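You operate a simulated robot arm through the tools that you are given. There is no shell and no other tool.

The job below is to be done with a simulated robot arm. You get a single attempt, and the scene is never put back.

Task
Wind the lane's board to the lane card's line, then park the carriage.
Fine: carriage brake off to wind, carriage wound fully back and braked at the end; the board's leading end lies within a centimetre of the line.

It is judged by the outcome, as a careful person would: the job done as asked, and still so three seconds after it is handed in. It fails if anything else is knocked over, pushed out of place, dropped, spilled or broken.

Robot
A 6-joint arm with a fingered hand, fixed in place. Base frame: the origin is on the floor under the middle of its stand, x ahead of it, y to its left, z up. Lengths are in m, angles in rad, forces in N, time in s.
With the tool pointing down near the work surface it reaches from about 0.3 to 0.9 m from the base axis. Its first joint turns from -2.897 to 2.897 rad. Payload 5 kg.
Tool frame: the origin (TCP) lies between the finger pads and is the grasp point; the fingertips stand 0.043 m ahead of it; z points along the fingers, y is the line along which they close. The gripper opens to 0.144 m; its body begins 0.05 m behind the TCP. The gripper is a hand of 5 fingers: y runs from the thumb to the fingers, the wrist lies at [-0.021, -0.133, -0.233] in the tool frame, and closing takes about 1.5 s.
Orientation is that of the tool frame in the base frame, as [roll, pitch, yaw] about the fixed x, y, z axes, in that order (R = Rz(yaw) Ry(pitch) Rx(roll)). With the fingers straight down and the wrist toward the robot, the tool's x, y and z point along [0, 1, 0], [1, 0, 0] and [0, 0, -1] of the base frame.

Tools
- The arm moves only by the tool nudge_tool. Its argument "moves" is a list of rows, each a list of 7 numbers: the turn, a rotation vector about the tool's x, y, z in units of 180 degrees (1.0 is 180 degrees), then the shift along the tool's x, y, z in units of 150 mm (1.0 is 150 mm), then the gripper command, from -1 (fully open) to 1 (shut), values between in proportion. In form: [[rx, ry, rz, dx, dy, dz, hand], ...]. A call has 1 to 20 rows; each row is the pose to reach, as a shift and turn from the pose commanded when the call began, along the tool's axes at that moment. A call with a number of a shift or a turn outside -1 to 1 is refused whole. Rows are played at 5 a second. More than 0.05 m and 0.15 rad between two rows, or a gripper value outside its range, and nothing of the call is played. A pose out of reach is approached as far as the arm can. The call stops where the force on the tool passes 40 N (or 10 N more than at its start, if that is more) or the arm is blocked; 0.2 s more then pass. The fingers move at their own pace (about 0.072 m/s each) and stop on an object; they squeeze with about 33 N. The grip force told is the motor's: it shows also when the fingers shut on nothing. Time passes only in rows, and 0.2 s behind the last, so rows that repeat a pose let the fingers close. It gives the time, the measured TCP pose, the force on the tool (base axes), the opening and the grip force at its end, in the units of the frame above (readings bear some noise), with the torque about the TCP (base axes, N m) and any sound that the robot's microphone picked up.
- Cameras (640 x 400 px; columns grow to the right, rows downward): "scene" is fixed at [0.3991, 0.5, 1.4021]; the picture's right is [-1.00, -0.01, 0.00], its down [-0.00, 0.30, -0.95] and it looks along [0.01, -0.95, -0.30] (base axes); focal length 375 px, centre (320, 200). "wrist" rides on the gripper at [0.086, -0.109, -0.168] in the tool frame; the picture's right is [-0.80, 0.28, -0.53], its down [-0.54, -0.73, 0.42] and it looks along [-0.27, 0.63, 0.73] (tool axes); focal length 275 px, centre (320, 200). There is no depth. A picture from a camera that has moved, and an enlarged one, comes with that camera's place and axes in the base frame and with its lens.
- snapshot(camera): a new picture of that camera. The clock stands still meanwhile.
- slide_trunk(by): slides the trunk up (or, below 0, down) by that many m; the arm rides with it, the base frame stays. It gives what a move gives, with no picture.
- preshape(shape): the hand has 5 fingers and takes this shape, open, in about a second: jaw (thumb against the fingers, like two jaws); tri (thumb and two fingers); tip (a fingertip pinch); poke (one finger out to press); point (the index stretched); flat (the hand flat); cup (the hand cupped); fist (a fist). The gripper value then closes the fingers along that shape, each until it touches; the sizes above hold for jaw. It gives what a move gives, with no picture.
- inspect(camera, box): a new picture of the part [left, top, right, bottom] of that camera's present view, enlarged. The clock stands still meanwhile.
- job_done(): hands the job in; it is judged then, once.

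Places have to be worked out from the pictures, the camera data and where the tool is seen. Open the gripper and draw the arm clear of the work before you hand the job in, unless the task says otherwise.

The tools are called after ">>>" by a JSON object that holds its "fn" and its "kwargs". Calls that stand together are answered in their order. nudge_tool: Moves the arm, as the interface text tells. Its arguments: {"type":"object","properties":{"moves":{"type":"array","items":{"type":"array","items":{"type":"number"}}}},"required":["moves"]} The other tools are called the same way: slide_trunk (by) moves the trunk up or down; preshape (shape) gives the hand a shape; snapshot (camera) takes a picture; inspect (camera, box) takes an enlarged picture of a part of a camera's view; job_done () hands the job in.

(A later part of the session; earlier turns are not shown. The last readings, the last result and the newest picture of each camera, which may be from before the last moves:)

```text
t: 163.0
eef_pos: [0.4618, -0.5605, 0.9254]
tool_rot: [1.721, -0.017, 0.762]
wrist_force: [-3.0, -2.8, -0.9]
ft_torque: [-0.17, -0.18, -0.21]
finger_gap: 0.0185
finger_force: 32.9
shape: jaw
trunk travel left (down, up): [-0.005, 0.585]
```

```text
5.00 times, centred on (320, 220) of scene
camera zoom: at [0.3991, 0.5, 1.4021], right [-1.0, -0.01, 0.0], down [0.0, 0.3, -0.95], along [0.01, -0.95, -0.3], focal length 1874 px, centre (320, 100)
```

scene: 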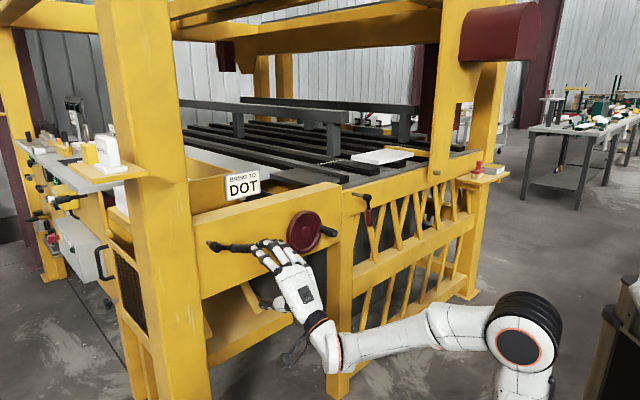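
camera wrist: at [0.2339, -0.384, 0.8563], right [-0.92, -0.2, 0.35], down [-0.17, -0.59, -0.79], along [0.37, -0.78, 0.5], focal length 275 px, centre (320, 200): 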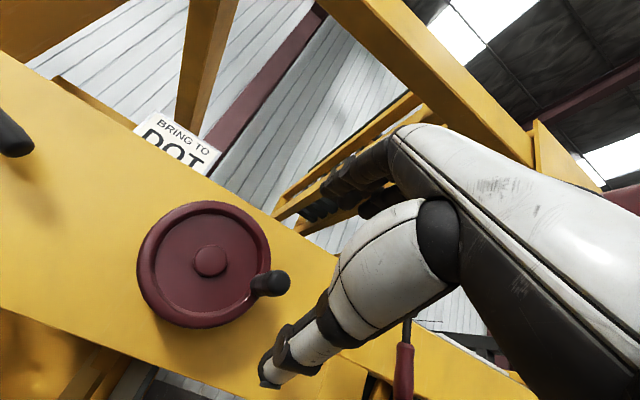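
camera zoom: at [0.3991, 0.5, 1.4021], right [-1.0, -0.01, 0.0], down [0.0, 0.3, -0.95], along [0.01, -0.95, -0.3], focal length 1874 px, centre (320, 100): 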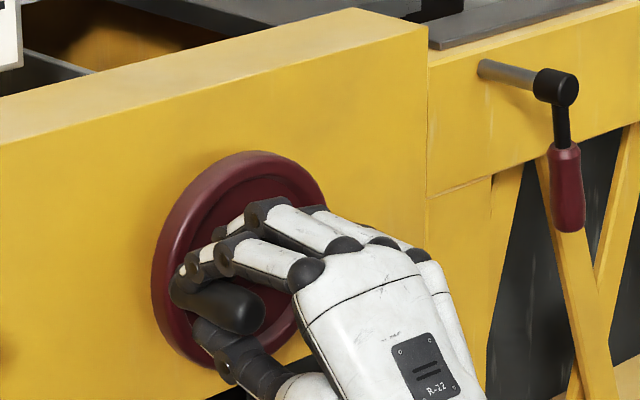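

Forces are low. I continue back through the bottom to about 52° below 3 o'clock.

>>> {"fn": "nudge_tool", "kwargs": {"moves": [[0, 0, 0, -0.0043, -0.0909, 0.0138, 1], [0, 0, 0, -0.0286, -0.1788, 0.0277, 1], [0, 0, 0, -0.0701, -0.2598, 0.0411, 1], [0, 0, 0, -0.128, -0.33, 0.0534, 1], [0, 0, 0, -0.1998, -0.3874, 0.0642, 1], [0, 0, 0, -0.2819, -0.4287, 0.0729, 1], [0, 0, 0, -0.3704, -0.4522, 0.0791, 1], [0, 0, 0, -0.4625, -0.4571, 0.0827, 1], [0, 0, 0, -0.5536, -0.4422, 0.0833, 1], [0, 0, 0, -0.639, -0.4097, 0.081, 1], [0, 0, 0, -0.7161, -0.3602, 0.076, 1]]}}

>>> {"fn": "inspect", "kwargs": {"camera": "scene", "box": [270, 180, 370, 260]}}

>>> {"fn": "inspect", "kwargs": {"camera": "scene", "box": [300, 130, 460, 210]}}

```text
t: 165.4
eef_pos: [0.3849, -0.6389, 0.8706]
tool_rot: [1.722, -0.016, 0.76]
wrist_force: [-2.1, 1.7, -0.6]
ft_torque: [-0.22, -0.18, 0.02]
finger_gap: 0.0181
finger_force: 32.7
shape: jaw
trunk travel left (down, up): [-0.005, 0.585]
```

```text
5.00 times, centred on (320, 220) of scene
camera zoom: at [0.3991, 0.5, 1.4021], right [-1.0, -0.01, 0.0], down [0.0, 0.3, -0.95], along [0.01, -0.95, -0.3], focal length 1874 px, centre (320, 100)
```

zoom: 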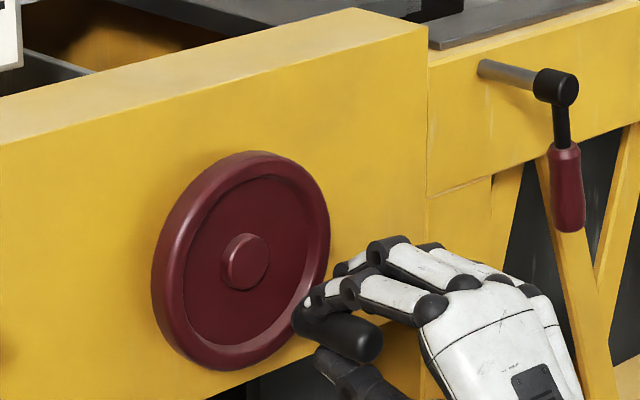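

```text
4.00 times, centred on (380, 170) of scene
camera zoom: at [0.3991, 0.5, 1.4021], right [-1.0, -0.01, 0.0], down [0.0, 0.3, -0.95], along [0.01, -0.95, -0.3], focal length 1499 px, centre (80, 320)
```

zoom: 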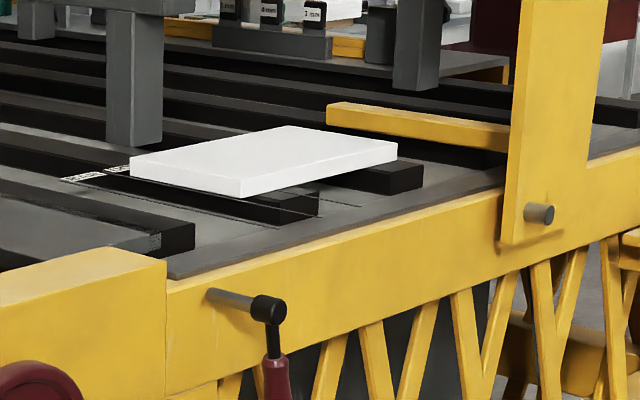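

Board remains at DOT and the carriage is nearly home. I wind the last ~55° until it meets its back stop.

>>> {"fn": "nudge_tool", "kwargs": {"moves": [[0, 0, 0, -0.0655, 0.0645, -0.0076, 1], [0, 0, 0, -0.1155, 0.1406, -0.0175, 1], [0, 0, 0, -0.1479, 0.2256, -0.0293, 1], [0, 0, 0, -0.157, 0.27, -0.0355, 1], [0, 0, 0, -0.1623, 0.3155, -0.0423, 1], [0, 0, 0, -0.162, 0.345, -0.047, 1], [0, 0, 0, -0.1612, 0.3761, -0.0514, 1]]}}

>>> {"fn": "inspect", "kwargs": {"camera": "scene", "box": [270, 180, 370, 260]}}

>>> {"fn": "inspect", "kwargs": {"camera": "scene", "box": [370, 130, 490, 230]}}

```text
t: 167.0
eef_pos: [0.3681, -0.6568, 0.9223]
tool_rot: [1.727, -0.018, 0.763]
wrist_force: [-4.4, 19.3, -16.2]
ft_torque: [0.44, 0.42, 0.4]
finger_gap: 0.0183
finger_force: 32.6
shape: jaw
trunk travel left (down, up): [-0.005, 0.585]
```

```text
5.00 times, centred on (320, 220) of scene
camera zoom: at [0.3991, 0.5, 1.4021], right [-1.0, -0.01, 0.0], down [0.0, 0.3, -0.95], along [0.01, -0.95, -0.3], focal length 1874 px, centre (320, 100)
```

zoom: 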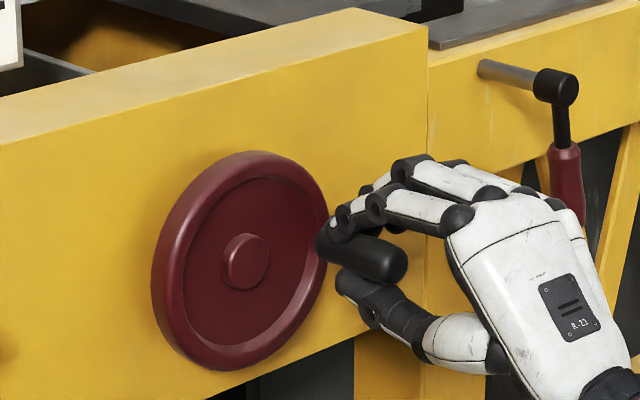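

```text
4.00 times, centred on (430, 180) of scene
camera zoom: at [0.3991, 0.5, 1.4021], right [-1.0, -0.01, 0.0], down [0.0, 0.3, -0.95], along [0.01, -0.95, -0.3], focal length 1499 px, centre (-120, 280)
```

zoom: 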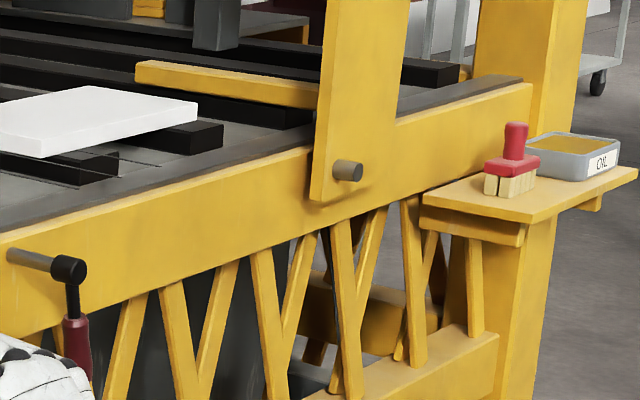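

The carriage is back exactly at its starting place against the stop (16–19 N reaction), with the board left at DOT. I relax the grip, open, and retreat.

>>> {"fn": "nudge_tool", "kwargs": {"moves": [[0, 0, 0, 0.01, -0.02, -0.01, 1], [0, 0, 0, 0.01, -0.02, -0.01, 0.4], [0, 0, 0, 0.01, -0.02, -0.01, -0.2], [0, 0, 0, 0.01, -0.02, -0.01, -1], [0, 0, 0, 0.01, -0.02, -0.01, -1], [0, 0, 0, 0.01, -0.02, -0.01, -1], [0, 0, 0, 0.01, -0.01, -0.2, -1], [0, 0, 0, 0.01, 0, -0.4, -1], [0, 0, 0, 0.01, 0.01, -0.6, -1], [0, 0, 0, 0.01, 0.02, -0.75, -1]]}}

>>> {"fn": "preshape", "kwargs": {"shape": "poke"}}

>>> {"fn": "inspect", "kwargs": {"camera": "scene", "box": [180, 130, 420, 290]}}

```text
t: 169.2
eef_pos: [0.2919, -0.575, 0.9452]
tool_rot: [1.723, -0.016, 0.763]
wrist_force: [0.6, -0.1, -0.1]
ft_torque: [-0.08, -0.03, 0.01]
finger_gap: 0.1438
finger_force: 0.1
shape: jaw
trunk travel left (down, up): [-0.005, 0.585]
```

```text
t: 170.1
eef_pos: [0.2922, -0.5753, 0.9459]
tool_rot: [1.722, -0.016, 0.762]
wrist_force: [0.3, 0.3, 0.1]
ft_torque: [0.04, -0.03, 0.07]
finger_gap: 0.0
finger_force: 0.0
shape: poke
trunk travel left (down, up): [-0.005, 0.585]
```

```text
2.50 times, centred on (300, 210) of scene
camera zoom: at [0.3991, 0.5, 1.4021], right [-1.0, -0.01, 0.0], down [0.0, 0.3, -0.95], along [0.01, -0.95, -0.3], focal length 937 px, centre (370, 175)
```

zoom: 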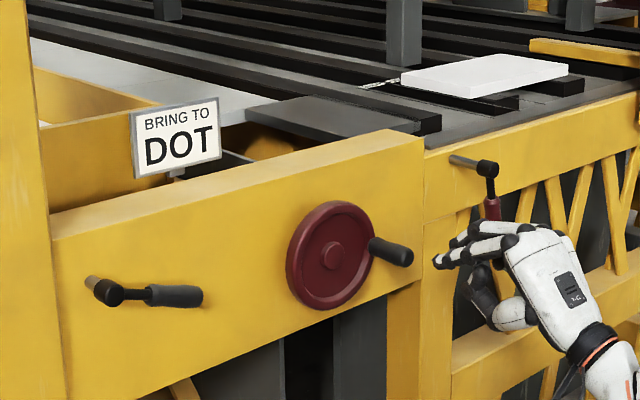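

All looks right; the red lever is hanging as found. Now the brake: I move left in front of the black lever.

>>> {"fn": "nudge_tool", "kwargs": {"moves": [[0, 0, 0, 0.24, 0, 0.02, -1], [0, 0, 0, 0.48, 0, 0.04, -1], [0, 0, 0, 0.72, 0, 0.06, -1], [0, 0, 0, 0.967, 0, 0.076, -1]]}}

>>> {"fn": "nudge_tool", "kwargs": {"moves": [[0, 0, 0, 0.24, 0, 0.02, -1], [0, 0, 0, 0.48, 0, 0.04, -1], [0, 0, 0, 0.72, 0, 0.06, -1], [0, 0, 0, 0.967, 0, 0.076, -1]]}}

>>> {"fn": "slide_trunk", "kwargs": {"by": 0.08}}

>>> {"fn": "inspect", "kwargs": {"camera": "scene", "box": [180, 190, 340, 300]}}

>>> {"fn": "snapshot", "kwargs": {"camera": "wrist"}}

```text
t: 171.1
eef_pos: [0.404, -0.4827, 0.9458]
tool_rot: [1.726, -0.017, 0.761]
wrist_force: [0.1, -0.6, 0.2]
ft_torque: [-0.01, -0.03, 0.05]
finger_gap: 0.0001
finger_force: 0.0
shape: poke
trunk travel left (down, up): [-0.005, 0.585]
```

```text
t: 172.1
eef_pos: [0.5177, -0.3911, 0.946]
tool_rot: [1.722, -0.017, 0.762]
wrist_force: [0.0, -0.7, 1.1]
ft_torque: [0.04, 0.0, 0.07]
finger_gap: 0.0
finger_force: 0.2
shape: poke
trunk travel left (down, up): [-0.005, 0.585]
```

```text
t: 173.2
eef_pos: [0.5186, -0.3906, 1.0266]
tool_rot: [1.723, -0.017, 0.761]
wrist_force: [0.6, 0.1, 0.0]
ft_torque: [-0.03, 0.04, 0.0]
finger_gap: 0.0001
finger_force: 0.0
shape: poke
trunk travel left (down, up): [-0.085, 0.505]
```

```text
3.64 times, centred on (260, 245) of scene
camera zoom: at [0.3991, 0.5, 1.4021], right [-1.0, -0.01, 0.0], down [0.0, 0.3, -0.95], along [0.01, -0.95, -0.3], focal length 1363 px, centre (538, 36)
```

zoom: 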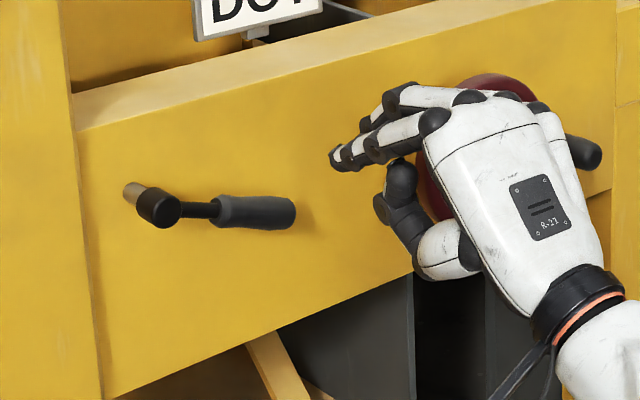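

```text
taken
camera wrist: at [0.4564, -0.198, 0.9458], right [-0.92, -0.2, 0.35], down [-0.17, -0.59, -0.79], along [0.37, -0.78, 0.5], focal length 275 px, centre (320, 200)
```

wrist: 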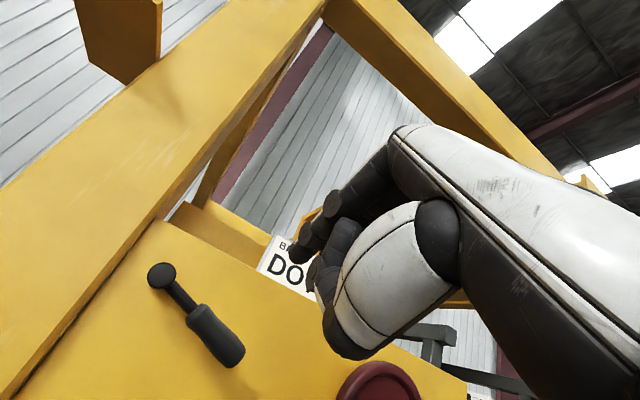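

The lever and the hand are well placed. I move in above the black handle (about 4 cm above it).

>>> {"fn": "nudge_tool", "kwargs": {"moves": [[0, 0, 0, 0.002, 0.03, 0.2, -1], [0, 0, 0, 0.004, 0.06, 0.4, -1], [0, 0, 0, 0.006, 0.09, 0.6, -1], [0, 0, 0, 0.007, 0.116, 0.771, -1]]}}

>>> {"fn": "inspect", "kwargs": {"camera": "scene", "box": [185, 205, 285, 285]}}

>>> {"fn": "inspect", "kwargs": {"camera": "wrist", "box": [140, 160, 380, 360]}}

```text
t: 174.2
eef_pos: [0.5995, -0.4751, 1.0277]
tool_rot: [1.721, -0.016, 0.76]
wrist_force: [-0.6, 0.1, 0.6]
ft_torque: [0.08, 0.09, -0.02]
finger_gap: 0.0001
finger_force: 0.0
shape: poke
trunk travel left (down, up): [-0.085, 0.505]
```

```text
5.00 times, centred on (235, 245) of scene
camera zoom: at [0.3991, 0.5, 1.4021], right [-1.0, -0.01, 0.0], down [0.0, 0.3, -0.95], along [0.01, -0.95, -0.3], focal length 1874 px, centre (745, -25)
```

zoom: 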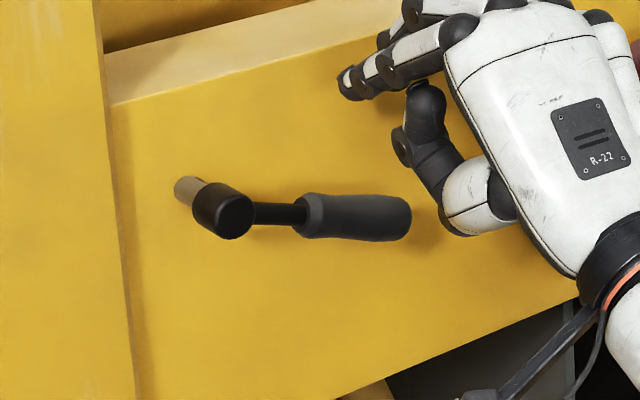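

```text
2.00 times, centred on (260, 260) of wrist
camera zoom: at [0.5373, -0.2821, 0.9461], right [-0.92, -0.2, 0.35], down [-0.17, -0.59, -0.79], along [0.36, -0.78, 0.51], focal length 551 px, centre (440, 80)
```

zoom: 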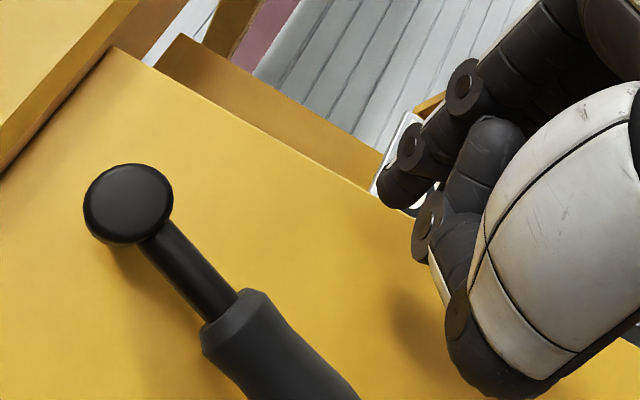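

The fingertips are above the black handle's middle. I lower onto it and begin pushing it down along its arc.

>>> {"fn": "nudge_tool", "kwargs": {"moves": [[0, 0, 0, 0.012, -0.15, 0.022, -1], [0, 0, 0, 0.0277, -0.3104, 0.0466, -1], [0, 0, 0, 0.026, -0.38, 0.057, -1], [0, 0, 0, 0.0251, -0.4521, 0.0679, -1]]}}

>>> {"fn": "inspect", "kwargs": {"camera": "scene", "box": [185, 205, 285, 285]}}

```text
t: 175.2
eef_pos: [0.6023, -0.4705, 0.9618]
tool_rot: [1.717, -0.016, 0.761]
wrist_force: [-0.8, 1.4, 8.3]
ft_torque: [-0.12, -0.28, 0.05]
finger_gap: 0.0
finger_force: 0.0
shape: poke
trunk travel left (down, up): [-0.085, 0.505]
```

```text
5.00 times, centred on (235, 245) of scene
camera zoom: at [0.3991, 0.5, 1.4021], right [-1.0, -0.01, 0.0], down [0.0, 0.3, -0.95], along [0.01, -0.95, -0.3], focal length 1874 px, centre (745, -25)
```

zoom: 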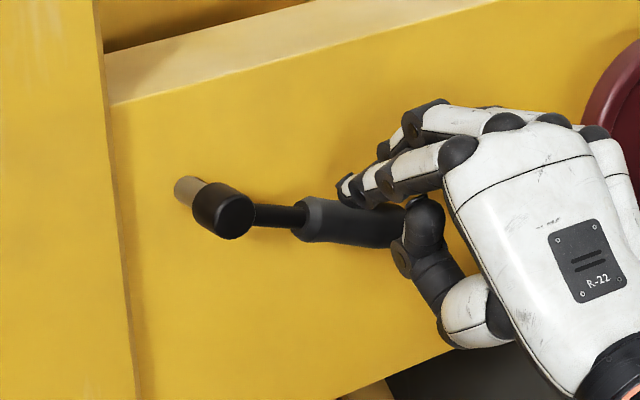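

The lever begins to yield at ~8 N. I continue down along the arc.

>>> {"fn": "nudge_tool", "kwargs": {"moves": [[0, 0, 0, 0.018, -0.08, 0.012, -1], [0, 0, 0, 0.0371, -0.1596, 0.0239, -1], [0, 0, 0, 0.075, -0.23, 0.0345, -1], [0, 0, 0, 0.1145, -0.3034, 0.0453, -1]]}}

>>> {"fn": "inspect", "kwargs": {"camera": "scene", "box": [185, 205, 285, 285]}}

```text
t: 176.2
eef_pos: [0.6169, -0.4583, 0.9122]
tool_rot: [1.725, -0.017, 0.762]
wrist_force: [-0.9, 0.0, 2.3]
ft_torque: [-0.01, -0.05, -0.01]
finger_gap: 0.0001
finger_force: 0.0
shape: poke
trunk travel left (down, up): [-0.085, 0.505]
```

```text
5.00 times, centred on (235, 245) of scene
camera zoom: at [0.3991, 0.5, 1.4021], right [-1.0, -0.01, 0.0], down [0.0, 0.3, -0.95], along [0.01, -0.95, -0.3], focal length 1874 px, centre (745, -25)
```

zoom: 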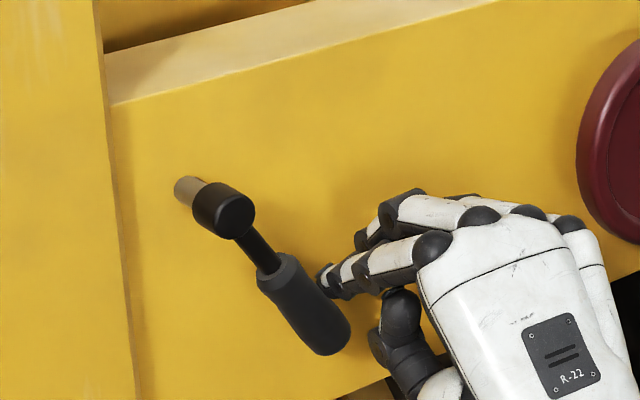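

The lever is at about 35°. I carry on to hanging, until it meets its stop.

>>> {"fn": "nudge_tool", "kwargs": {"moves": [[0, 0, 0, 0.056, -0.06, 0.009, -1], [0, 0, 0, 0.1126, -0.1194, 0.0177, -1], [0, 0, 0, 0.18, -0.165, 0.024, -1], [0, 0, 0, 0.253, -0.2064, 0.0303, -1], [0, 0, 0, 0.304, -0.2264, 0.0332, -1]]}}

>>> {"fn": "inspect", "kwargs": {"camera": "scene", "box": [190, 225, 250, 295]}}

```text
t: 177.4
eef_pos: [0.6456, -0.4296, 0.8806]
tool_rot: [1.723, -0.019, 0.754]
wrist_force: [-14.8, -8.3, 3.7]
ft_torque: [-0.07, -0.14, -0.49]
finger_gap: 0.0002
finger_force: 0.0
shape: poke
trunk travel left (down, up): [-0.085, 0.505]
```

```text
5.71 times, centred on (220, 260) of scene
camera zoom: at [0.3991, 0.5, 1.4021], right [-1.0, -0.01, 0.0], down [0.0, 0.3, -0.95], along [0.01, -0.95, -0.3], focal length 2142 px, centre (891, -143)
```

zoom: 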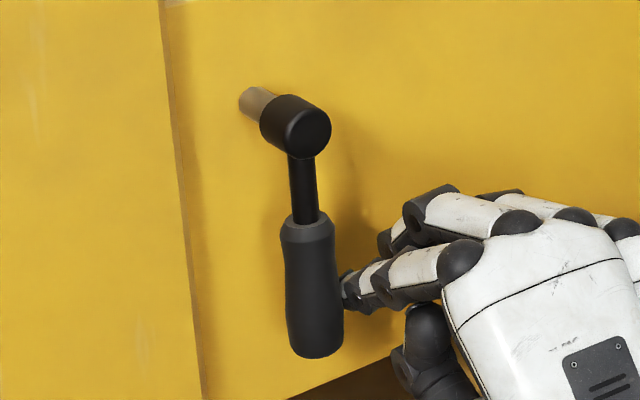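

The black lever is back exactly as in the first picture and against its stop (17 N). I back off to the right and outward.

>>> {"fn": "nudge_tool", "kwargs": {"moves": [[0, 0, 0, -0.08, 0, 0, -1], [0, 0, 0, -0.16, 0, -0.1, -1], [0, 0, 0, -0.16, 0.02, -0.35, -1], [0, 0, 0, -0.16, 0.04, -0.6, -1], [0, 0, 0, -0.16, 0.06, -0.85, -1]]}}

>>> {"fn": "inspect", "kwargs": {"camera": "scene", "box": [180, 130, 420, 290]}}

```text
t: 178.6
eef_pos: [0.5448, -0.3541, 0.9056]
tool_rot: [1.721, -0.017, 0.761]
wrist_force: [1.1, -1.4, -0.6]
ft_torque: [-0.06, -0.09, 0.0]
finger_gap: 0.0
finger_force: 0.1
shape: poke
trunk travel left (down, up): [-0.085, 0.505]
```

```text
2.50 times, centred on (300, 210) of scene
camera zoom: at [0.3991, 0.5, 1.4021], right [-1.0, -0.01, 0.0], down [0.0, 0.3, -0.95], along [0.01, -0.95, -0.3], focal length 937 px, centre (370, 175)
```

zoom: 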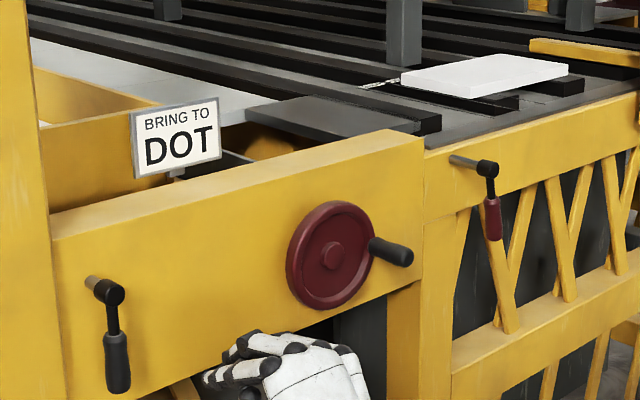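

Everything is as found except the board at DOT. As a last check that the brake really holds, I go back over the crank handle to press it gently.

>>> {"fn": "slide_trunk", "kwargs": {"by": -0.08}}

>>> {"fn": "nudge_tool", "kwargs": {"moves": [[0, 0, 0, -0.242, 0.124, -0.018, -1], [0, 0, 0, -0.485, 0.249, -0.036, -1], [0, 0, 0, -0.727, 0.373, -0.054, -1]]}}

>>> {"fn": "nudge_tool", "kwargs": {"moves": [[0, 0, 0, -0.242, 0.124, -0.018, -1], [0, 0, 0, -0.485, 0.249, -0.036, -1], [0, 0, 0, -0.727, 0.373, -0.054, -1]]}}

>>> {"fn": "nudge_tool", "kwargs": {"moves": [[0, 0, 0, -0.242, 0.124, -0.018, -1], [0, 0, 0, -0.485, 0.249, -0.036, -1], [0, 0, 0, -0.727, 0.373, -0.054, -1]]}}

>>> {"fn": "inspect", "kwargs": {"camera": "scene", "box": [270, 180, 390, 270]}}

```text
t: 179.8
eef_pos: [0.5447, -0.3525, 0.8272]
tool_rot: [1.723, -0.016, 0.761]
wrist_force: [0.5, -0.4, -0.3]
ft_torque: [-0.01, -0.01, -0.05]
finger_gap: 0.0
finger_force: 0.0
shape: poke
trunk travel left (down, up): [-0.005, 0.585]
```

```text
t: 180.6
eef_pos: [0.4667, -0.4294, 0.8808]
tool_rot: [1.723, -0.016, 0.759]
wrist_force: [0.6, 0.5, -0.1]
ft_torque: [-0.02, -0.01, -0.03]
finger_gap: 0.0001
finger_force: 0.1
shape: poke
trunk travel left (down, up): [-0.005, 0.585]
```

```text
t: 181.4
eef_pos: [0.3851, -0.5055, 0.9364]
tool_rot: [1.723, -0.016, 0.764]
wrist_force: [0.1, -0.1, -0.4]
ft_torque: [-0.01, -0.02, -0.03]
finger_gap: 0.0002
finger_force: 0.1
shape: poke
trunk travel left (down, up): [-0.005, 0.585]
```

```text
t: 182.2
eef_pos: [0.3078, -0.5825, 0.9924]
tool_rot: [1.721, -0.016, 0.764]
wrist_force: [0.2, -0.5, 0.0]
ft_torque: [0.02, 0.02, -0.09]
finger_gap: 0.0
finger_force: 0.2
shape: poke
trunk travel left (down, up): [-0.005, 0.585]
```

```text
4.44 times, centred on (330, 225) of scene
camera zoom: at [0.3991, 0.5, 1.4021], right [-1.0, -0.01, 0.0], down [0.0, 0.3, -0.95], along [0.01, -0.95, -0.3], focal length 1666 px, centre (276, 89)
```

zoom: 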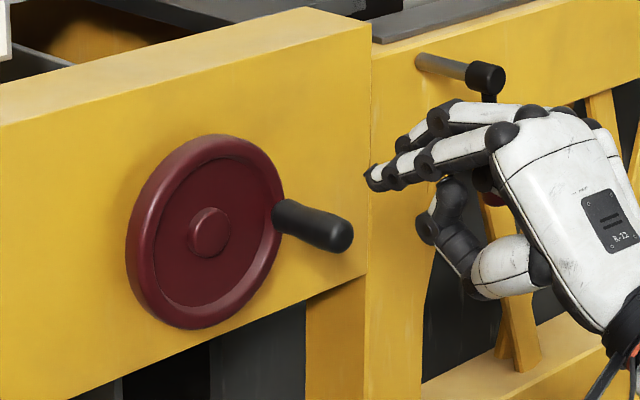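

I move in over the handle and press down gently to about 10 N (free turning took only ~4 N).

>>> {"fn": "nudge_tool", "kwargs": {"moves": [[0, 0, 0, 0, 0, 0.27, -1], [0, 0, 0, 0, 0, 0.54, -1], [0, 0, 0, 0, -0.1, 0.54, -1], [0, 0, 0, 0, -0.18, 0.54, -1], [0, 0, 0, 0, -0.22, 0.54, -1]]}}

>>> {"fn": "inspect", "kwargs": {"camera": "scene", "box": [280, 200, 360, 256]}}

```text
t: 183.4
eef_pos: [0.3591, -0.6361, 0.946]
tool_rot: [1.723, -0.016, 0.762]
wrist_force: [0.6, -0.1, 1.2]
ft_torque: [-0.05, -0.01, -0.04]
finger_gap: 0.0
finger_force: 0.1
shape: poke
trunk travel left (down, up): [-0.005, 0.585]
```

```text
7.14 times, centred on (320, 228) of scene
camera zoom: at [0.3991, 0.5, 1.4021], right [-1.0, -0.01, 0.0], down [0.0, 0.3, -0.95], along [0.01, -0.95, -0.3], focal length 2677 px, centre (320, 0)
```

zoom: 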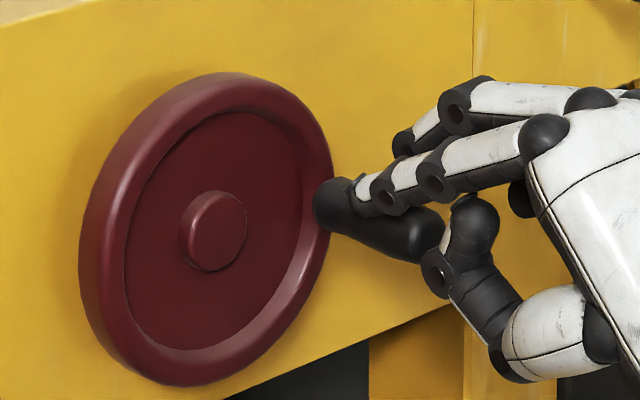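

Just touching (about 1 N). I press 1 cm more in command to see whether it yields or holds.

>>> {"fn": "nudge_tool", "kwargs": {"moves": [[0, 0, 0, 0, -0.03, 0, -1], [0, 0, 0, 0, -0.06, 0, -1], [0, 0, 0, 0, -0.06, 0, -1]]}}

>>> {"fn": "inspect", "kwargs": {"camera": "scene", "box": [280, 200, 360, 256]}}

```text
t: 184.2
eef_pos: [0.3581, -0.6328, 0.9403]
tool_rot: [1.718, -0.016, 0.759]
wrist_force: [0.5, -6.5, 17.8]
ft_torque: [-0.62, -0.27, -0.06]
finger_gap: 0.0
finger_force: 0.1
shape: poke
trunk travel left (down, up): [-0.005, 0.585]
```

```text
7.14 times, centred on (320, 228) of scene
camera zoom: at [0.3991, 0.5, 1.4021], right [-1.0, -0.01, 0.0], down [0.0, 0.3, -0.95], along [0.01, -0.95, -0.3], focal length 2677 px, centre (320, 0)
```

zoom: 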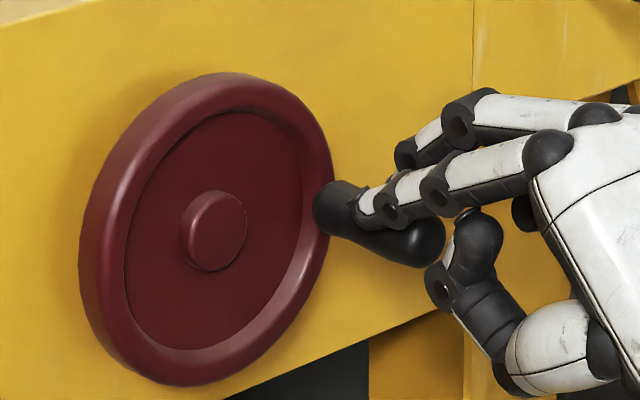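

18 N and the handle stays put: the brake holds (free turning took ~4 N), so the black lever is the brake and it is on. I lift off, retreat, and raise the trunk to inspect the board from higher up.

>>> {"fn": "nudge_tool", "kwargs": {"moves": [[0, 0, 0, 0, 0.1, 0, -1], [0, 0, 0, 0, 0.25, -0.1, -1], [0, 0, 0, 0, 0.3, -0.35, -1], [0, 0, 0, 0, 0.3, -0.6, -1]]}}

>>> {"fn": "slide_trunk", "kwargs": {"by": 0.45}}

>>> {"fn": "nudge_tool", "kwargs": {"moves": [[0.045, 0, 0, 0, 0, 0, -1], [0.09, 0, 0, 0, 0, 0, -1], [0.135, 0, 0, 0, 0, 0, -1], [0.18, 0, 0, 0, 0, 0, -1], [0.225, 0, 0, 0, 0, 0, -1], [0.27, 0, 0, 0, 0, 0, -1], [0.315, 0, 0, 0, 0, 0, -1]]}}

>>> {"fn": "snapshot", "kwargs": {"camera": "wrist"}}

>>> {"fn": "snapshot", "kwargs": {"camera": "scene"}}

```text
t: 185.2
eef_pos: [0.301, -0.5757, 0.9943]
tool_rot: [1.723, -0.017, 0.76]
wrist_force: [-0.1, -0.5, -1.7]
ft_torque: [-0.03, -0.1, 0.0]
finger_gap: 0.0001
finger_force: 0.1
shape: poke
trunk travel left (down, up): [-0.005, 0.585]
```

```text
refused: 0.45 is not a number from -0.4 to 0.4
```

```text
t: 186.8
eef_pos: [0.3001, -0.5751, 0.9943]
tool_rot: [2.715, -0.016, 0.763]
wrist_force: [-0.3, 0.4, 0.3]
ft_torque: [-0.01, 0.0, -0.04]
finger_gap: 0.0002
finger_force: 0.0
shape: poke
trunk travel left (down, up): [-0.005, 0.585]
```

```text
taken
camera wrist: at [0.246, -0.3955, 1.1035], right [-0.56, -0.58, 0.59], down [-0.72, -0.02, -0.69], along [0.41, -0.81, -0.41], focal length 275 px, centre (320, 200)
```

wrist: 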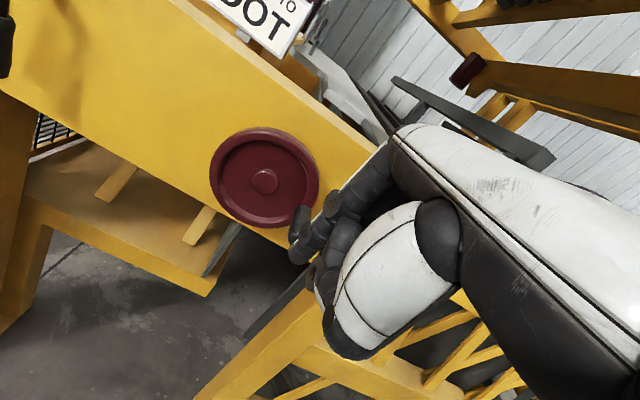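

```text
taken
```

scene: 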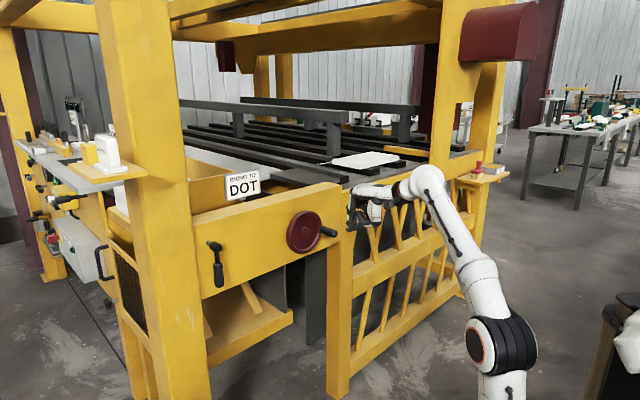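

The trunk step was too large and refused; the tilt was done in the clear with no contact. I raise the trunk in allowed steps and turn the camera toward the lane.

>>> {"fn": "slide_trunk", "kwargs": {"by": 0.4}}

>>> {"fn": "slide_trunk", "kwargs": {"by": 0.12}}

>>> {"fn": "nudge_tool", "kwargs": {"moves": [[0, -0.0165, 0.0365, 0, 0, 0, -1], [0, -0.033, 0.073, 0, 0, 0, -1], [0, -0.0495, 0.1095, 0, 0, 0, -1], [0, -0.066, 0.146, 0, 0, 0, -1], [0, -0.0825, 0.1825, 0, 0, 0, -1], [0, -0.099, 0.219, 0, 0, 0, -1], [0, -0.1155, 0.2555, 0, 0, 0, -1], [0, -0.132, 0.292, 0, 0, 0, -1]]}}

>>> {"fn": "snapshot", "kwargs": {"camera": "wrist"}}

```text
t: 190.6
eef_pos: [0.3008, -0.5764, 1.3957]
tool_rot: [2.712, -0.016, 0.76]
wrist_force: [0.1, 0.1, 1.0]
ft_torque: [-0.01, -0.02, -0.02]
finger_gap: 0.0
finger_force: 0.0
shape: poke
trunk travel left (down, up): [-0.405, 0.185]
```

```text
t: 192.1
eef_pos: [0.3005, -0.5755, 1.5145]
tool_rot: [2.711, -0.015, 0.761]
wrist_force: [0.0, 0.2, 0.1]
ft_torque: [-0.01, 0.02, -0.05]
finger_gap: 0.0
finger_force: 0.0
shape: poke
trunk travel left (down, up): [-0.525, 0.065]
```

```text
t: 193.9
eef_pos: [0.2185, -0.5878, 1.4533]
tool_rot: [2.671, -0.019, 0.375]
wrist_force: [-0.4, -1.0, -0.8]
ft_torque: [0.01, 0.02, -0.01]
finger_gap: 0.0
finger_force: 0.1
shape: poke
out of reach, approached as far as the arm can: row 2, 3, 4, 5, 6, 7, 8
trunk travel left (down, up): [-0.525, 0.065]
```

```text
taken
camera wrist: at [0.2338, -0.3961, 1.555], right [-0.75, -0.31, 0.59], down [-0.66, 0.23, -0.72], along [0.08, -0.92, -0.37], focal length 275 px, centre (320, 200)
```

wrist: 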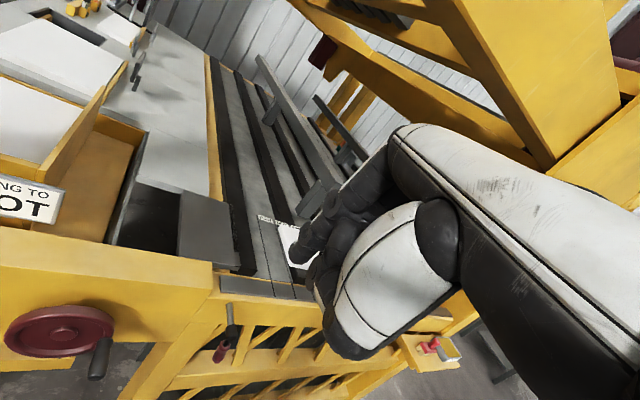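

From here the lane is seen from higher up. I zoom on the line strips and the board's leading edge.

>>> {"fn": "inspect", "kwargs": {"camera": "wrist", "box": [220, 195, 330, 305]}}

>>> {"fn": "inspect", "kwargs": {"camera": "wrist", "box": [250, 205, 310, 255]}}

```text
3.64 times, centred on (275, 250) of wrist
camera zoom: at [0.2338, -0.3961, 1.555], right [-0.75, -0.31, 0.59], down [-0.66, 0.23, -0.72], along [0.08, -0.92, -0.37], focal length 1001 px, centre (484, 18)
```

zoom: 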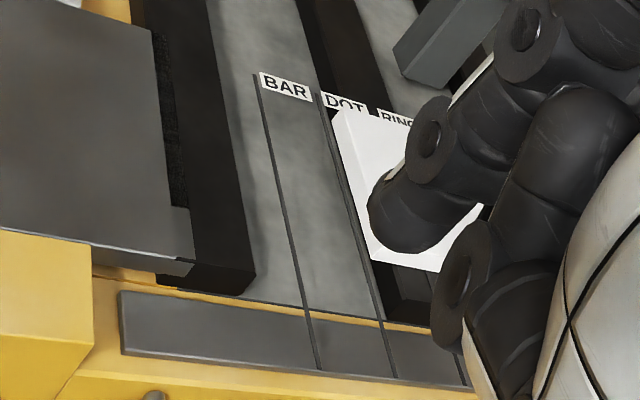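

```text
8.00 times, centred on (280, 230) of wrist
camera zoom: at [0.2338, -0.3961, 1.555], right [-0.75, -0.31, 0.59], down [-0.66, 0.23, -0.72], along [0.08, -0.92, -0.37], focal length 2202 px, centre (640, -40)
```

zoom: 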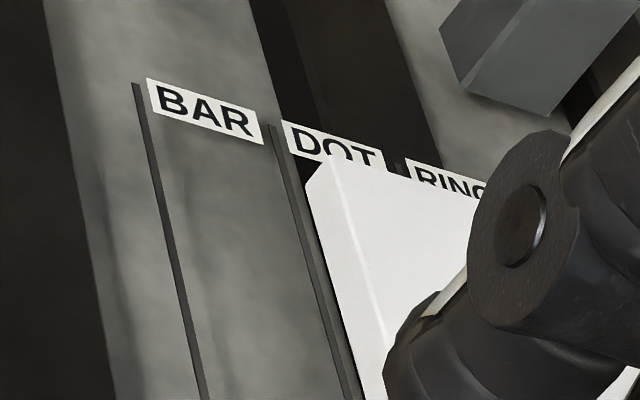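

From above, BAR–DOT spacing is 0.07 m and the board edge looks ~6 mm short of DOT. I zoom further for a precise reading at both ends of the edge.

>>> {"fn": "inspect", "kwargs": {"camera": "wrist", "box": [278, 215, 302, 230]}}

>>> {"fn": "inspect", "kwargs": {"camera": "wrist", "box": [298, 250, 338, 275]}}

>>> {"fn": "inspect", "kwargs": {"camera": "wrist", "box": [286, 228, 326, 268]}}

>>> {"fn": "inspect", "kwargs": {"camera": "scene", "box": [350, 162, 370, 174.5]}}

```text
16.00 times, centred on (290, 222) of wrist
camera zoom: at [0.2338, -0.3961, 1.555], right [-0.75, -0.31, 0.59], down [-0.66, 0.23, -0.72], along [0.08, -0.92, -0.37], focal length 4404 px, centre (800, -160)
```

zoom: 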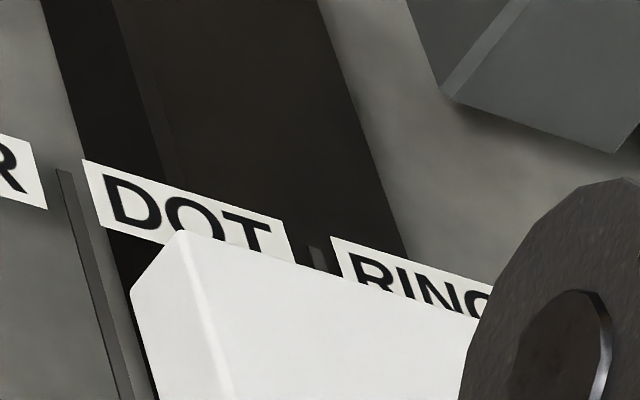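

```text
16.00 times, centred on (318, 262) of wrist
camera zoom: at [0.2338, -0.3961, 1.555], right [-0.75, -0.31, 0.59], down [-0.66, 0.23, -0.72], along [0.08, -0.92, -0.37], focal length 4404 px, centre (352, -800)
```

zoom: 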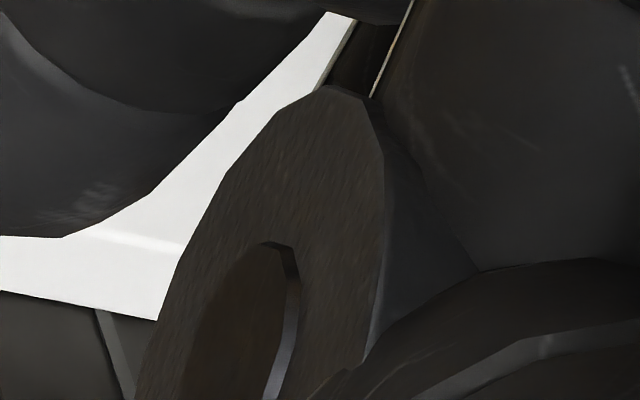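

```text
10.00 times, centred on (306, 248) of wrist
camera zoom: at [0.2338, -0.3961, 1.555], right [-0.75, -0.31, 0.59], down [-0.66, 0.23, -0.72], along [0.08, -0.92, -0.37], focal length 2753 px, centre (460, -280)
```

zoom: 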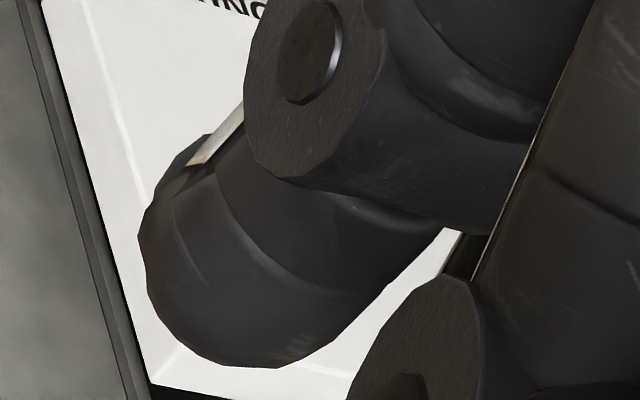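

```text
16.00 times, centred on (360, 168) of scene
camera zoom: at [0.3991, 0.5, 1.4021], right [-1.0, -0.01, 0.0], down [0.0, 0.3, -0.95], along [0.01, -0.95, -0.3], focal length 5998 px, centre (-320, 708)
```

zoom: 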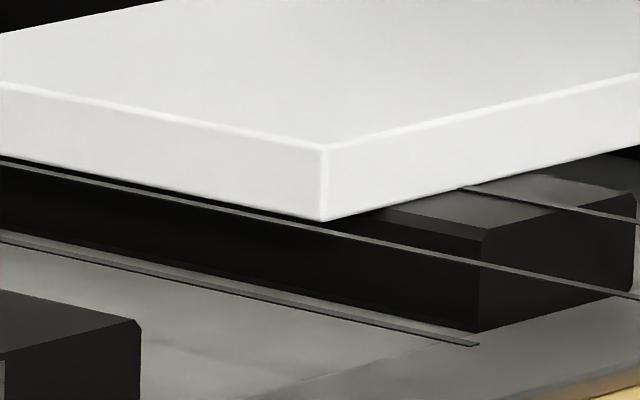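

Both views now put the edge about 8 mm short of DOT – too close to the 1 cm limit for comfort. The brake must come off once more to wind ~20° further; I travel back toward the black lever by the known route.

>>> {"fn": "nudge_tool", "kwargs": {"moves": [[0, 0, 0, 0.208, -0.077, 0.042, -1], [0, 0, 0, 0.417, -0.155, 0.084, -1], [0, 0, 0, 0.625, -0.232, 0.125, -1], [0, 0, 0, 0.833, -0.309, 0.167, -1]]}}

>>> {"fn": "nudge_tool", "kwargs": {"moves": [[0, 0, 0, 0.208, -0.077, 0.042, -1], [0, 0, 0, 0.417, -0.155, 0.084, -1], [0, 0, 0, 0.625, -0.232, 0.125, -1], [0, 0, 0, 0.833, -0.309, 0.167, -1]]}}

>>> {"fn": "nudge_tool", "kwargs": {"moves": [[0, 0, 0, 0.208, -0.077, 0.042, -1], [0, 0, 0, 0.417, -0.155, 0.084, -1], [0, 0, 0, 0.625, -0.232, 0.125, -1], [0, 0, 0, 0.833, -0.309, 0.167, -1]]}}

>>> {"fn": "snapshot", "kwargs": {"camera": "scene"}}

```text
t: 194.9
eef_pos: [0.2503, -0.5478, 1.4017]
tool_rot: [2.664, -0.022, 0.393]
wrist_force: [-0.5, 0.0, 0.3]
ft_torque: [0.0, -0.02, 0.03]
finger_gap: 0.0001
finger_force: 0.1
shape: poke
out of reach, approached as far as the arm can: row 1, 2, 3, 4
trunk travel left (down, up): [-0.525, 0.065]
```

```text
t: 195.9
eef_pos: [0.2536, -0.5299, 1.3675]
tool_rot: [2.668, -0.019, 0.386]
wrist_force: [-0.4, 0.5, 0.3]
ft_torque: [0.01, -0.01, 0.0]
finger_gap: 0.0
finger_force: 0.0
shape: poke
out of reach, approached as far as the arm can: row 1, 2, 3, 4
trunk travel left (down, up): [-0.525, 0.065]
```

```text
t: 196.9
eef_pos: [0.2928, -0.4958, 1.288]
tool_rot: [2.64, -0.016, 0.428]
wrist_force: [0.3, -0.8, 0.3]
ft_torque: [0.02, -0.01, 0.02]
finger_gap: 0.0
finger_force: 0.1
shape: poke
out of reach, approached as far as the arm can: row 1, 2, 3, 4
trunk travel left (down, up): [-0.525, 0.065]
```

```text
taken
```

scene: 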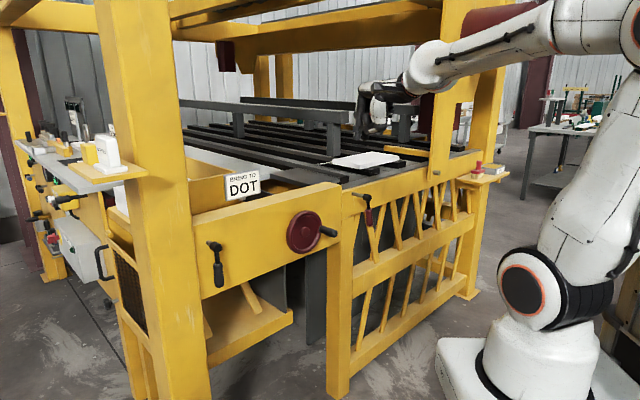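

The arm drags at a wrist limit here; I relax it by tilting the tool to straight down, as in the comfortable starting posture.

>>> {"fn": "nudge_tool", "kwargs": {"moves": [[0.04, 0, 0, 0, 0, 0, -1], [0.08, 0, 0, 0, 0, 0, -1], [0.12, 0, 0, 0, 0, 0, -1], [0.155, 0, 0, 0, 0, 0, -1]]}}

>>> {"fn": "nudge_tool", "kwargs": {"moves": [[0, 0, -0.04, 0.2, -0.1, 0, -1], [0, 0, -0.08, 0.4, -0.2, 0, -1], [0, 0, -0.11, 0.6, -0.3, 0, -1], [0, 0, -0.11, 0.8, -0.3, 0, -1]]}}

>>> {"fn": "snapshot", "kwargs": {"camera": "scene"}}

```text
t: 197.9
eef_pos: [0.2299, -0.5133, 1.2463]
tool_rot: [3.096, -0.034, 0.478]
wrist_force: [0.9, 0.1, -0.3]
ft_torque: [-0.02, 0.03, 0.01]
finger_gap: 0.0
finger_force: 0.1
shape: poke
out of reach, approached as far as the arm can: row 1, 2, 3, 4
trunk travel left (down, up): [-0.525, 0.065]
```

```text
t: 198.9
eef_pos: [0.3182, -0.4181, 1.2486]
tool_rot: [3.086, -0.015, 0.822]
wrist_force: [0.0, 0.0, -0.1]
ft_torque: [-0.03, -0.02, -0.03]
finger_gap: 0.0001
finger_force: 0.0
shape: poke
trunk travel left (down, up): [-0.525, 0.065]
```

```text
taken
```

scene: 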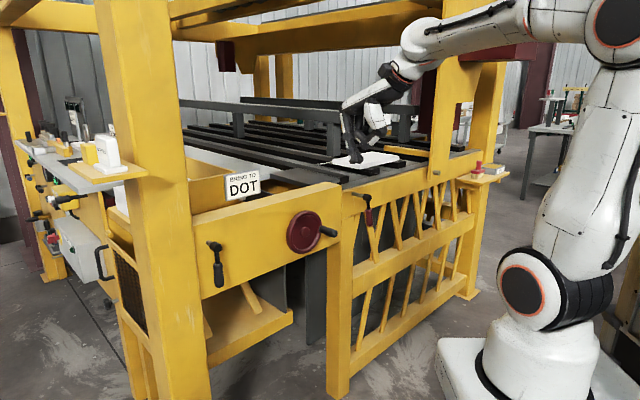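

Back within reach. I move over to the left side, then tilt to the 45° posture and lower the trunk.

>>> {"fn": "nudge_tool", "kwargs": {"moves": [[0, 0, 0, 0.231, 0.122, 0.007, -1], [0, 0, 0, 0.463, 0.243, 0.013, -1], [0, 0, 0, 0.694, 0.365, 0.02, -1]]}}

>>> {"fn": "nudge_tool", "kwargs": {"moves": [[0, 0, 0, 0.231, 0.122, 0.007, -1], [0, 0, 0, 0.463, 0.243, 0.013, -1], [0, 0, 0, 0.694, 0.365, 0.02, -1]]}}

>>> {"fn": "nudge_tool", "kwargs": {"moves": [[-0.045, 0, 0.004, 0, 0, 0, -1], [-0.09, 0, 0.008, 0, 0, 0, -1], [-0.135, 0, 0.012, 0, 0, 0, -1], [-0.18, 0, 0.016, 0, 0, 0, -1], [-0.225, 0, 0.019, 0, 0, 0, -1]]}}

>>> {"fn": "snapshot", "kwargs": {"camera": "scene"}}

```text
t: 199.7
eef_pos: [0.4046, -0.3962, 1.234]
tool_rot: [3.071, -0.027, 0.843]
wrist_force: [-0.2, 0.0, 0.0]
ft_torque: [-0.02, 0.0, -0.01]
finger_gap: 0.0
finger_force: 0.0
shape: poke
out of reach, approached as far as the arm can: row 2, 3
trunk travel left (down, up): [-0.525, 0.065]
```

```text
t: 200.5
eef_pos: [0.4365, -0.4063, 1.204]
tool_rot: [3.067, -0.031, 0.849]
wrist_force: [-0.3, 0.1, 0.4]
ft_torque: [-0.02, -0.01, 0.02]
finger_gap: 0.0
finger_force: 0.0
shape: poke
out of reach, approached as far as the arm can: row 1, 2, 3
trunk travel left (down, up): [-0.525, 0.065]
```

```text
t: 201.9
eef_pos: [0.4525, -0.3426, 1.1518]
tool_rot: [2.577, 0.144, 1.104]
wrist_force: [0.4, -0.6, 0.2]
ft_torque: [-0.01, -0.01, -0.03]
finger_gap: 0.0002
finger_force: 0.1
shape: poke
out of reach, approached as far as the arm can: row 4
trunk travel left (down, up): [-0.525, 0.065]
stopped in row 5: the arm was blocked; the commanded pose is now the measured one
```

```text
taken
```

scene: 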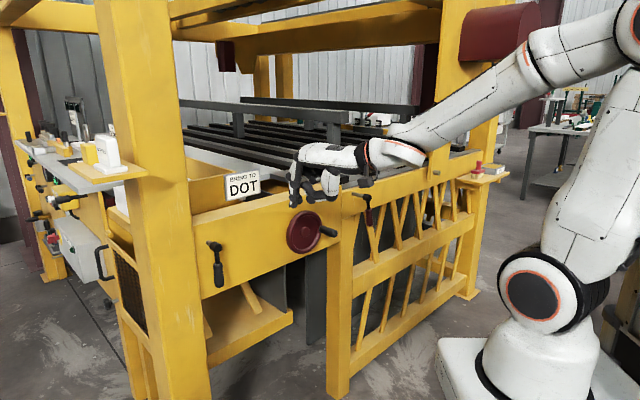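

The hand isn't touching anything (0 N); it was a joint-limit stop. I lower the trunk to the level that worked before and look again.

>>> {"fn": "slide_trunk", "kwargs": {"by": -0.15}}

>>> {"fn": "nudge_tool", "kwargs": {"moves": [[0, 0, 0, 0.02, 0.1, -0.1, -1], [0, 0, 0, 0.04, 0.2, -0.2, -1], [0, 0, 0, 0.06, 0.3, -0.35, -1], [0, 0, 0, 0.08, 0.4, -0.5, -1]]}}

>>> {"fn": "snapshot", "kwargs": {"camera": "scene"}}

```text
t: 203.7
eef_pos: [0.4522, -0.3421, 1.003]
tool_rot: [2.577, 0.145, 1.103]
wrist_force: [0.0, 0.2, 0.7]
ft_torque: [-0.04, -0.02, 0.0]
finger_gap: 0.0
finger_force: 0.0
shape: poke
trunk travel left (down, up): [-0.375, 0.215]
```

```text
t: 204.7
eef_pos: [0.4736, -0.323, 1.096]
tool_rot: [2.576, 0.145, 1.106]
wrist_force: [-0.3, -0.6, 0.7]
ft_torque: [0.01, 0.0, -0.02]
finger_gap: 0.0001
finger_force: 0.0
shape: poke
trunk travel left (down, up): [-0.375, 0.215]
```

```text
taken
```

scene: 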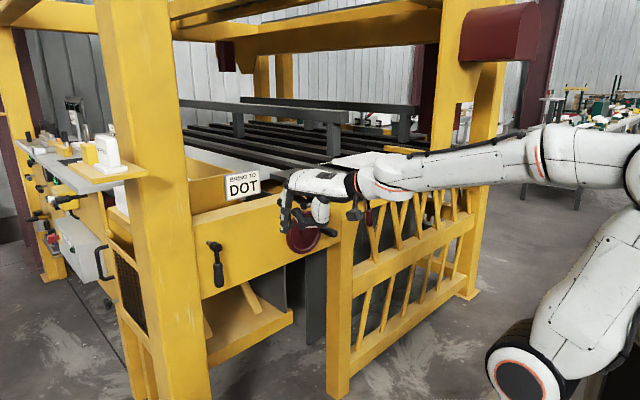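

In reach again. I restore the known orientation and staging point left of the wheel.

>>> {"fn": "nudge_tool", "kwargs": {"moves": [[-0.0144, -0.0071, 0.0293, -0.037, 0.18, -0.047, -1], [-0.0288, -0.0142, 0.0587, -0.074, 0.36, -0.095, -1], [-0.0432, -0.0212, 0.088, -0.11, 0.54, -0.142, -1], [-0.0576, -0.0283, 0.1173, -0.147, 0.719, -0.189, -1]]}}

>>> {"fn": "slide_trunk", "kwargs": {"by": -0.29}}

>>> {"fn": "nudge_tool", "kwargs": {"moves": [[-0.042, 0, 0, 0, 0.05, 0, -1], [-0.084, 0, 0, 0, 0.1, 0, -1], [-0.126, 0, 0, 0, 0.15, 0, -1], [-0.168, 0, 0, 0, 0.2, 0, -1], [-0.207, 0, 0, 0, 0.25, 0, -1]]}}

>>> {"fn": "snapshot", "kwargs": {"camera": "scene"}}

```text
t: 205.7
eef_pos: [0.5379, -0.3452, 1.1737]
tool_rot: [2.357, 0.319, 0.988]
wrist_force: [-1.3, -2.2, -0.2]
ft_torque: [0.09, -0.03, 0.13]
finger_gap: 0.0001
finger_force: 0.0
shape: poke
out of reach, approached as far as the arm can: row 3, 4
trunk travel left (down, up): [-0.375, 0.215]
```

```text
t: 208.6
eef_pos: [0.5313, -0.3542, 0.8847]
tool_rot: [2.362, 0.016, 0.858]
wrist_force: [0.2, 0.3, 0.7]
ft_torque: [0.0, 0.01, -0.02]
finger_gap: 0.0001
finger_force: 0.1
shape: poke
trunk travel left (down, up): [-0.085, 0.505]
```

```text
t: 209.8
eef_pos: [0.5517, -0.3717, 0.911]
tool_rot: [1.71, 0.018, 0.858]
wrist_force: [0.1, 0.5, 0.5]
ft_torque: [0.05, 0.13, -0.01]
finger_gap: 0.0001
finger_force: 0.1
shape: poke
trunk travel left (down, up): [-0.085, 0.505]
```

```text
taken
```

scene: 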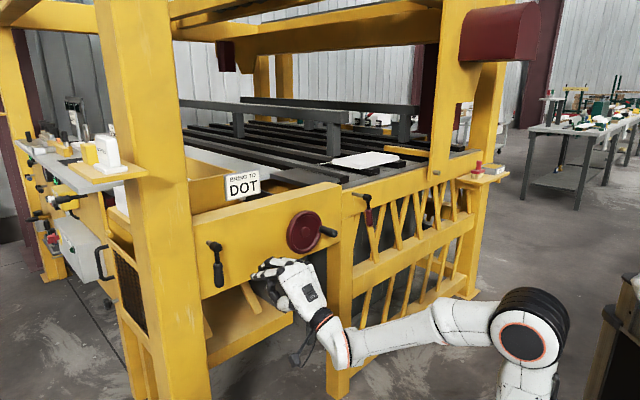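

The posture is back. I correct the small yaw error and line up left of the hanging black lever.

>>> {"fn": "nudge_tool", "kwargs": {"moves": [[0, -0.031, 0.0108, 0, 0, 0, -1], [0, -0.031, 0.0108, 0, 0, 0, -1]]}}

>>> {"fn": "nudge_tool", "kwargs": {"moves": [[0, 0, 0, 0.25, -0.065, -0.013, -1], [0, 0, 0, 0.5, -0.13, -0.027, -1], [0, 0, 0, 0.743, -0.195, -0.04, -1]]}}

>>> {"fn": "inspect", "kwargs": {"camera": "scene", "box": [180, 215, 280, 295]}}

>>> {"fn": "inspect", "kwargs": {"camera": "wrist", "box": [140, 140, 400, 340]}}

```text
t: 210.4
eef_pos: [0.5515, -0.3705, 0.91]
tool_rot: [1.711, -0.002, 0.754]
wrist_force: [-0.8, -0.2, 0.7]
ft_torque: [0.01, 0.01, 0.06]
finger_gap: 0.0
finger_force: 0.0
shape: poke
trunk travel left (down, up): [-0.085, 0.505]
```

```text
t: 211.2
eef_pos: [0.6268, -0.2886, 0.8825]
tool_rot: [1.709, -0.003, 0.756]
wrist_force: [-0.7, 0.2, 0.1]
ft_torque: [0.03, 0.05, 0.06]
finger_gap: 0.0003
finger_force: 0.0
shape: poke
trunk travel left (down, up): [-0.085, 0.505]
```

```text
5.00 times, centred on (230, 255) of scene
camera zoom: at [0.3991, 0.5, 1.4021], right [-1.0, -0.01, 0.0], down [0.0, 0.3, -0.95], along [0.01, -0.95, -0.3], focal length 1874 px, centre (770, -75)
```

zoom: 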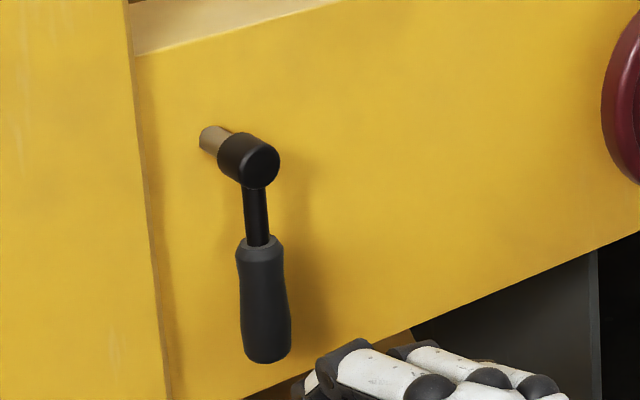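

```text
2.00 times, centred on (270, 240) of wrist
camera zoom: at [0.5651, -0.097, 0.7987], right [-0.92, -0.19, 0.35], down [-0.18, -0.6, -0.78], along [0.36, -0.78, 0.52], focal length 551 px, centre (420, 120)
```

zoom: 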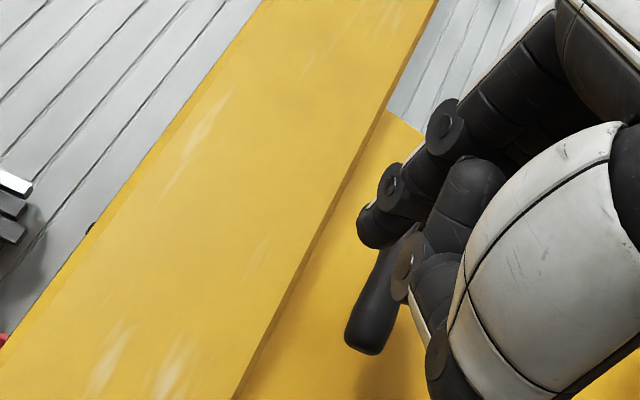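

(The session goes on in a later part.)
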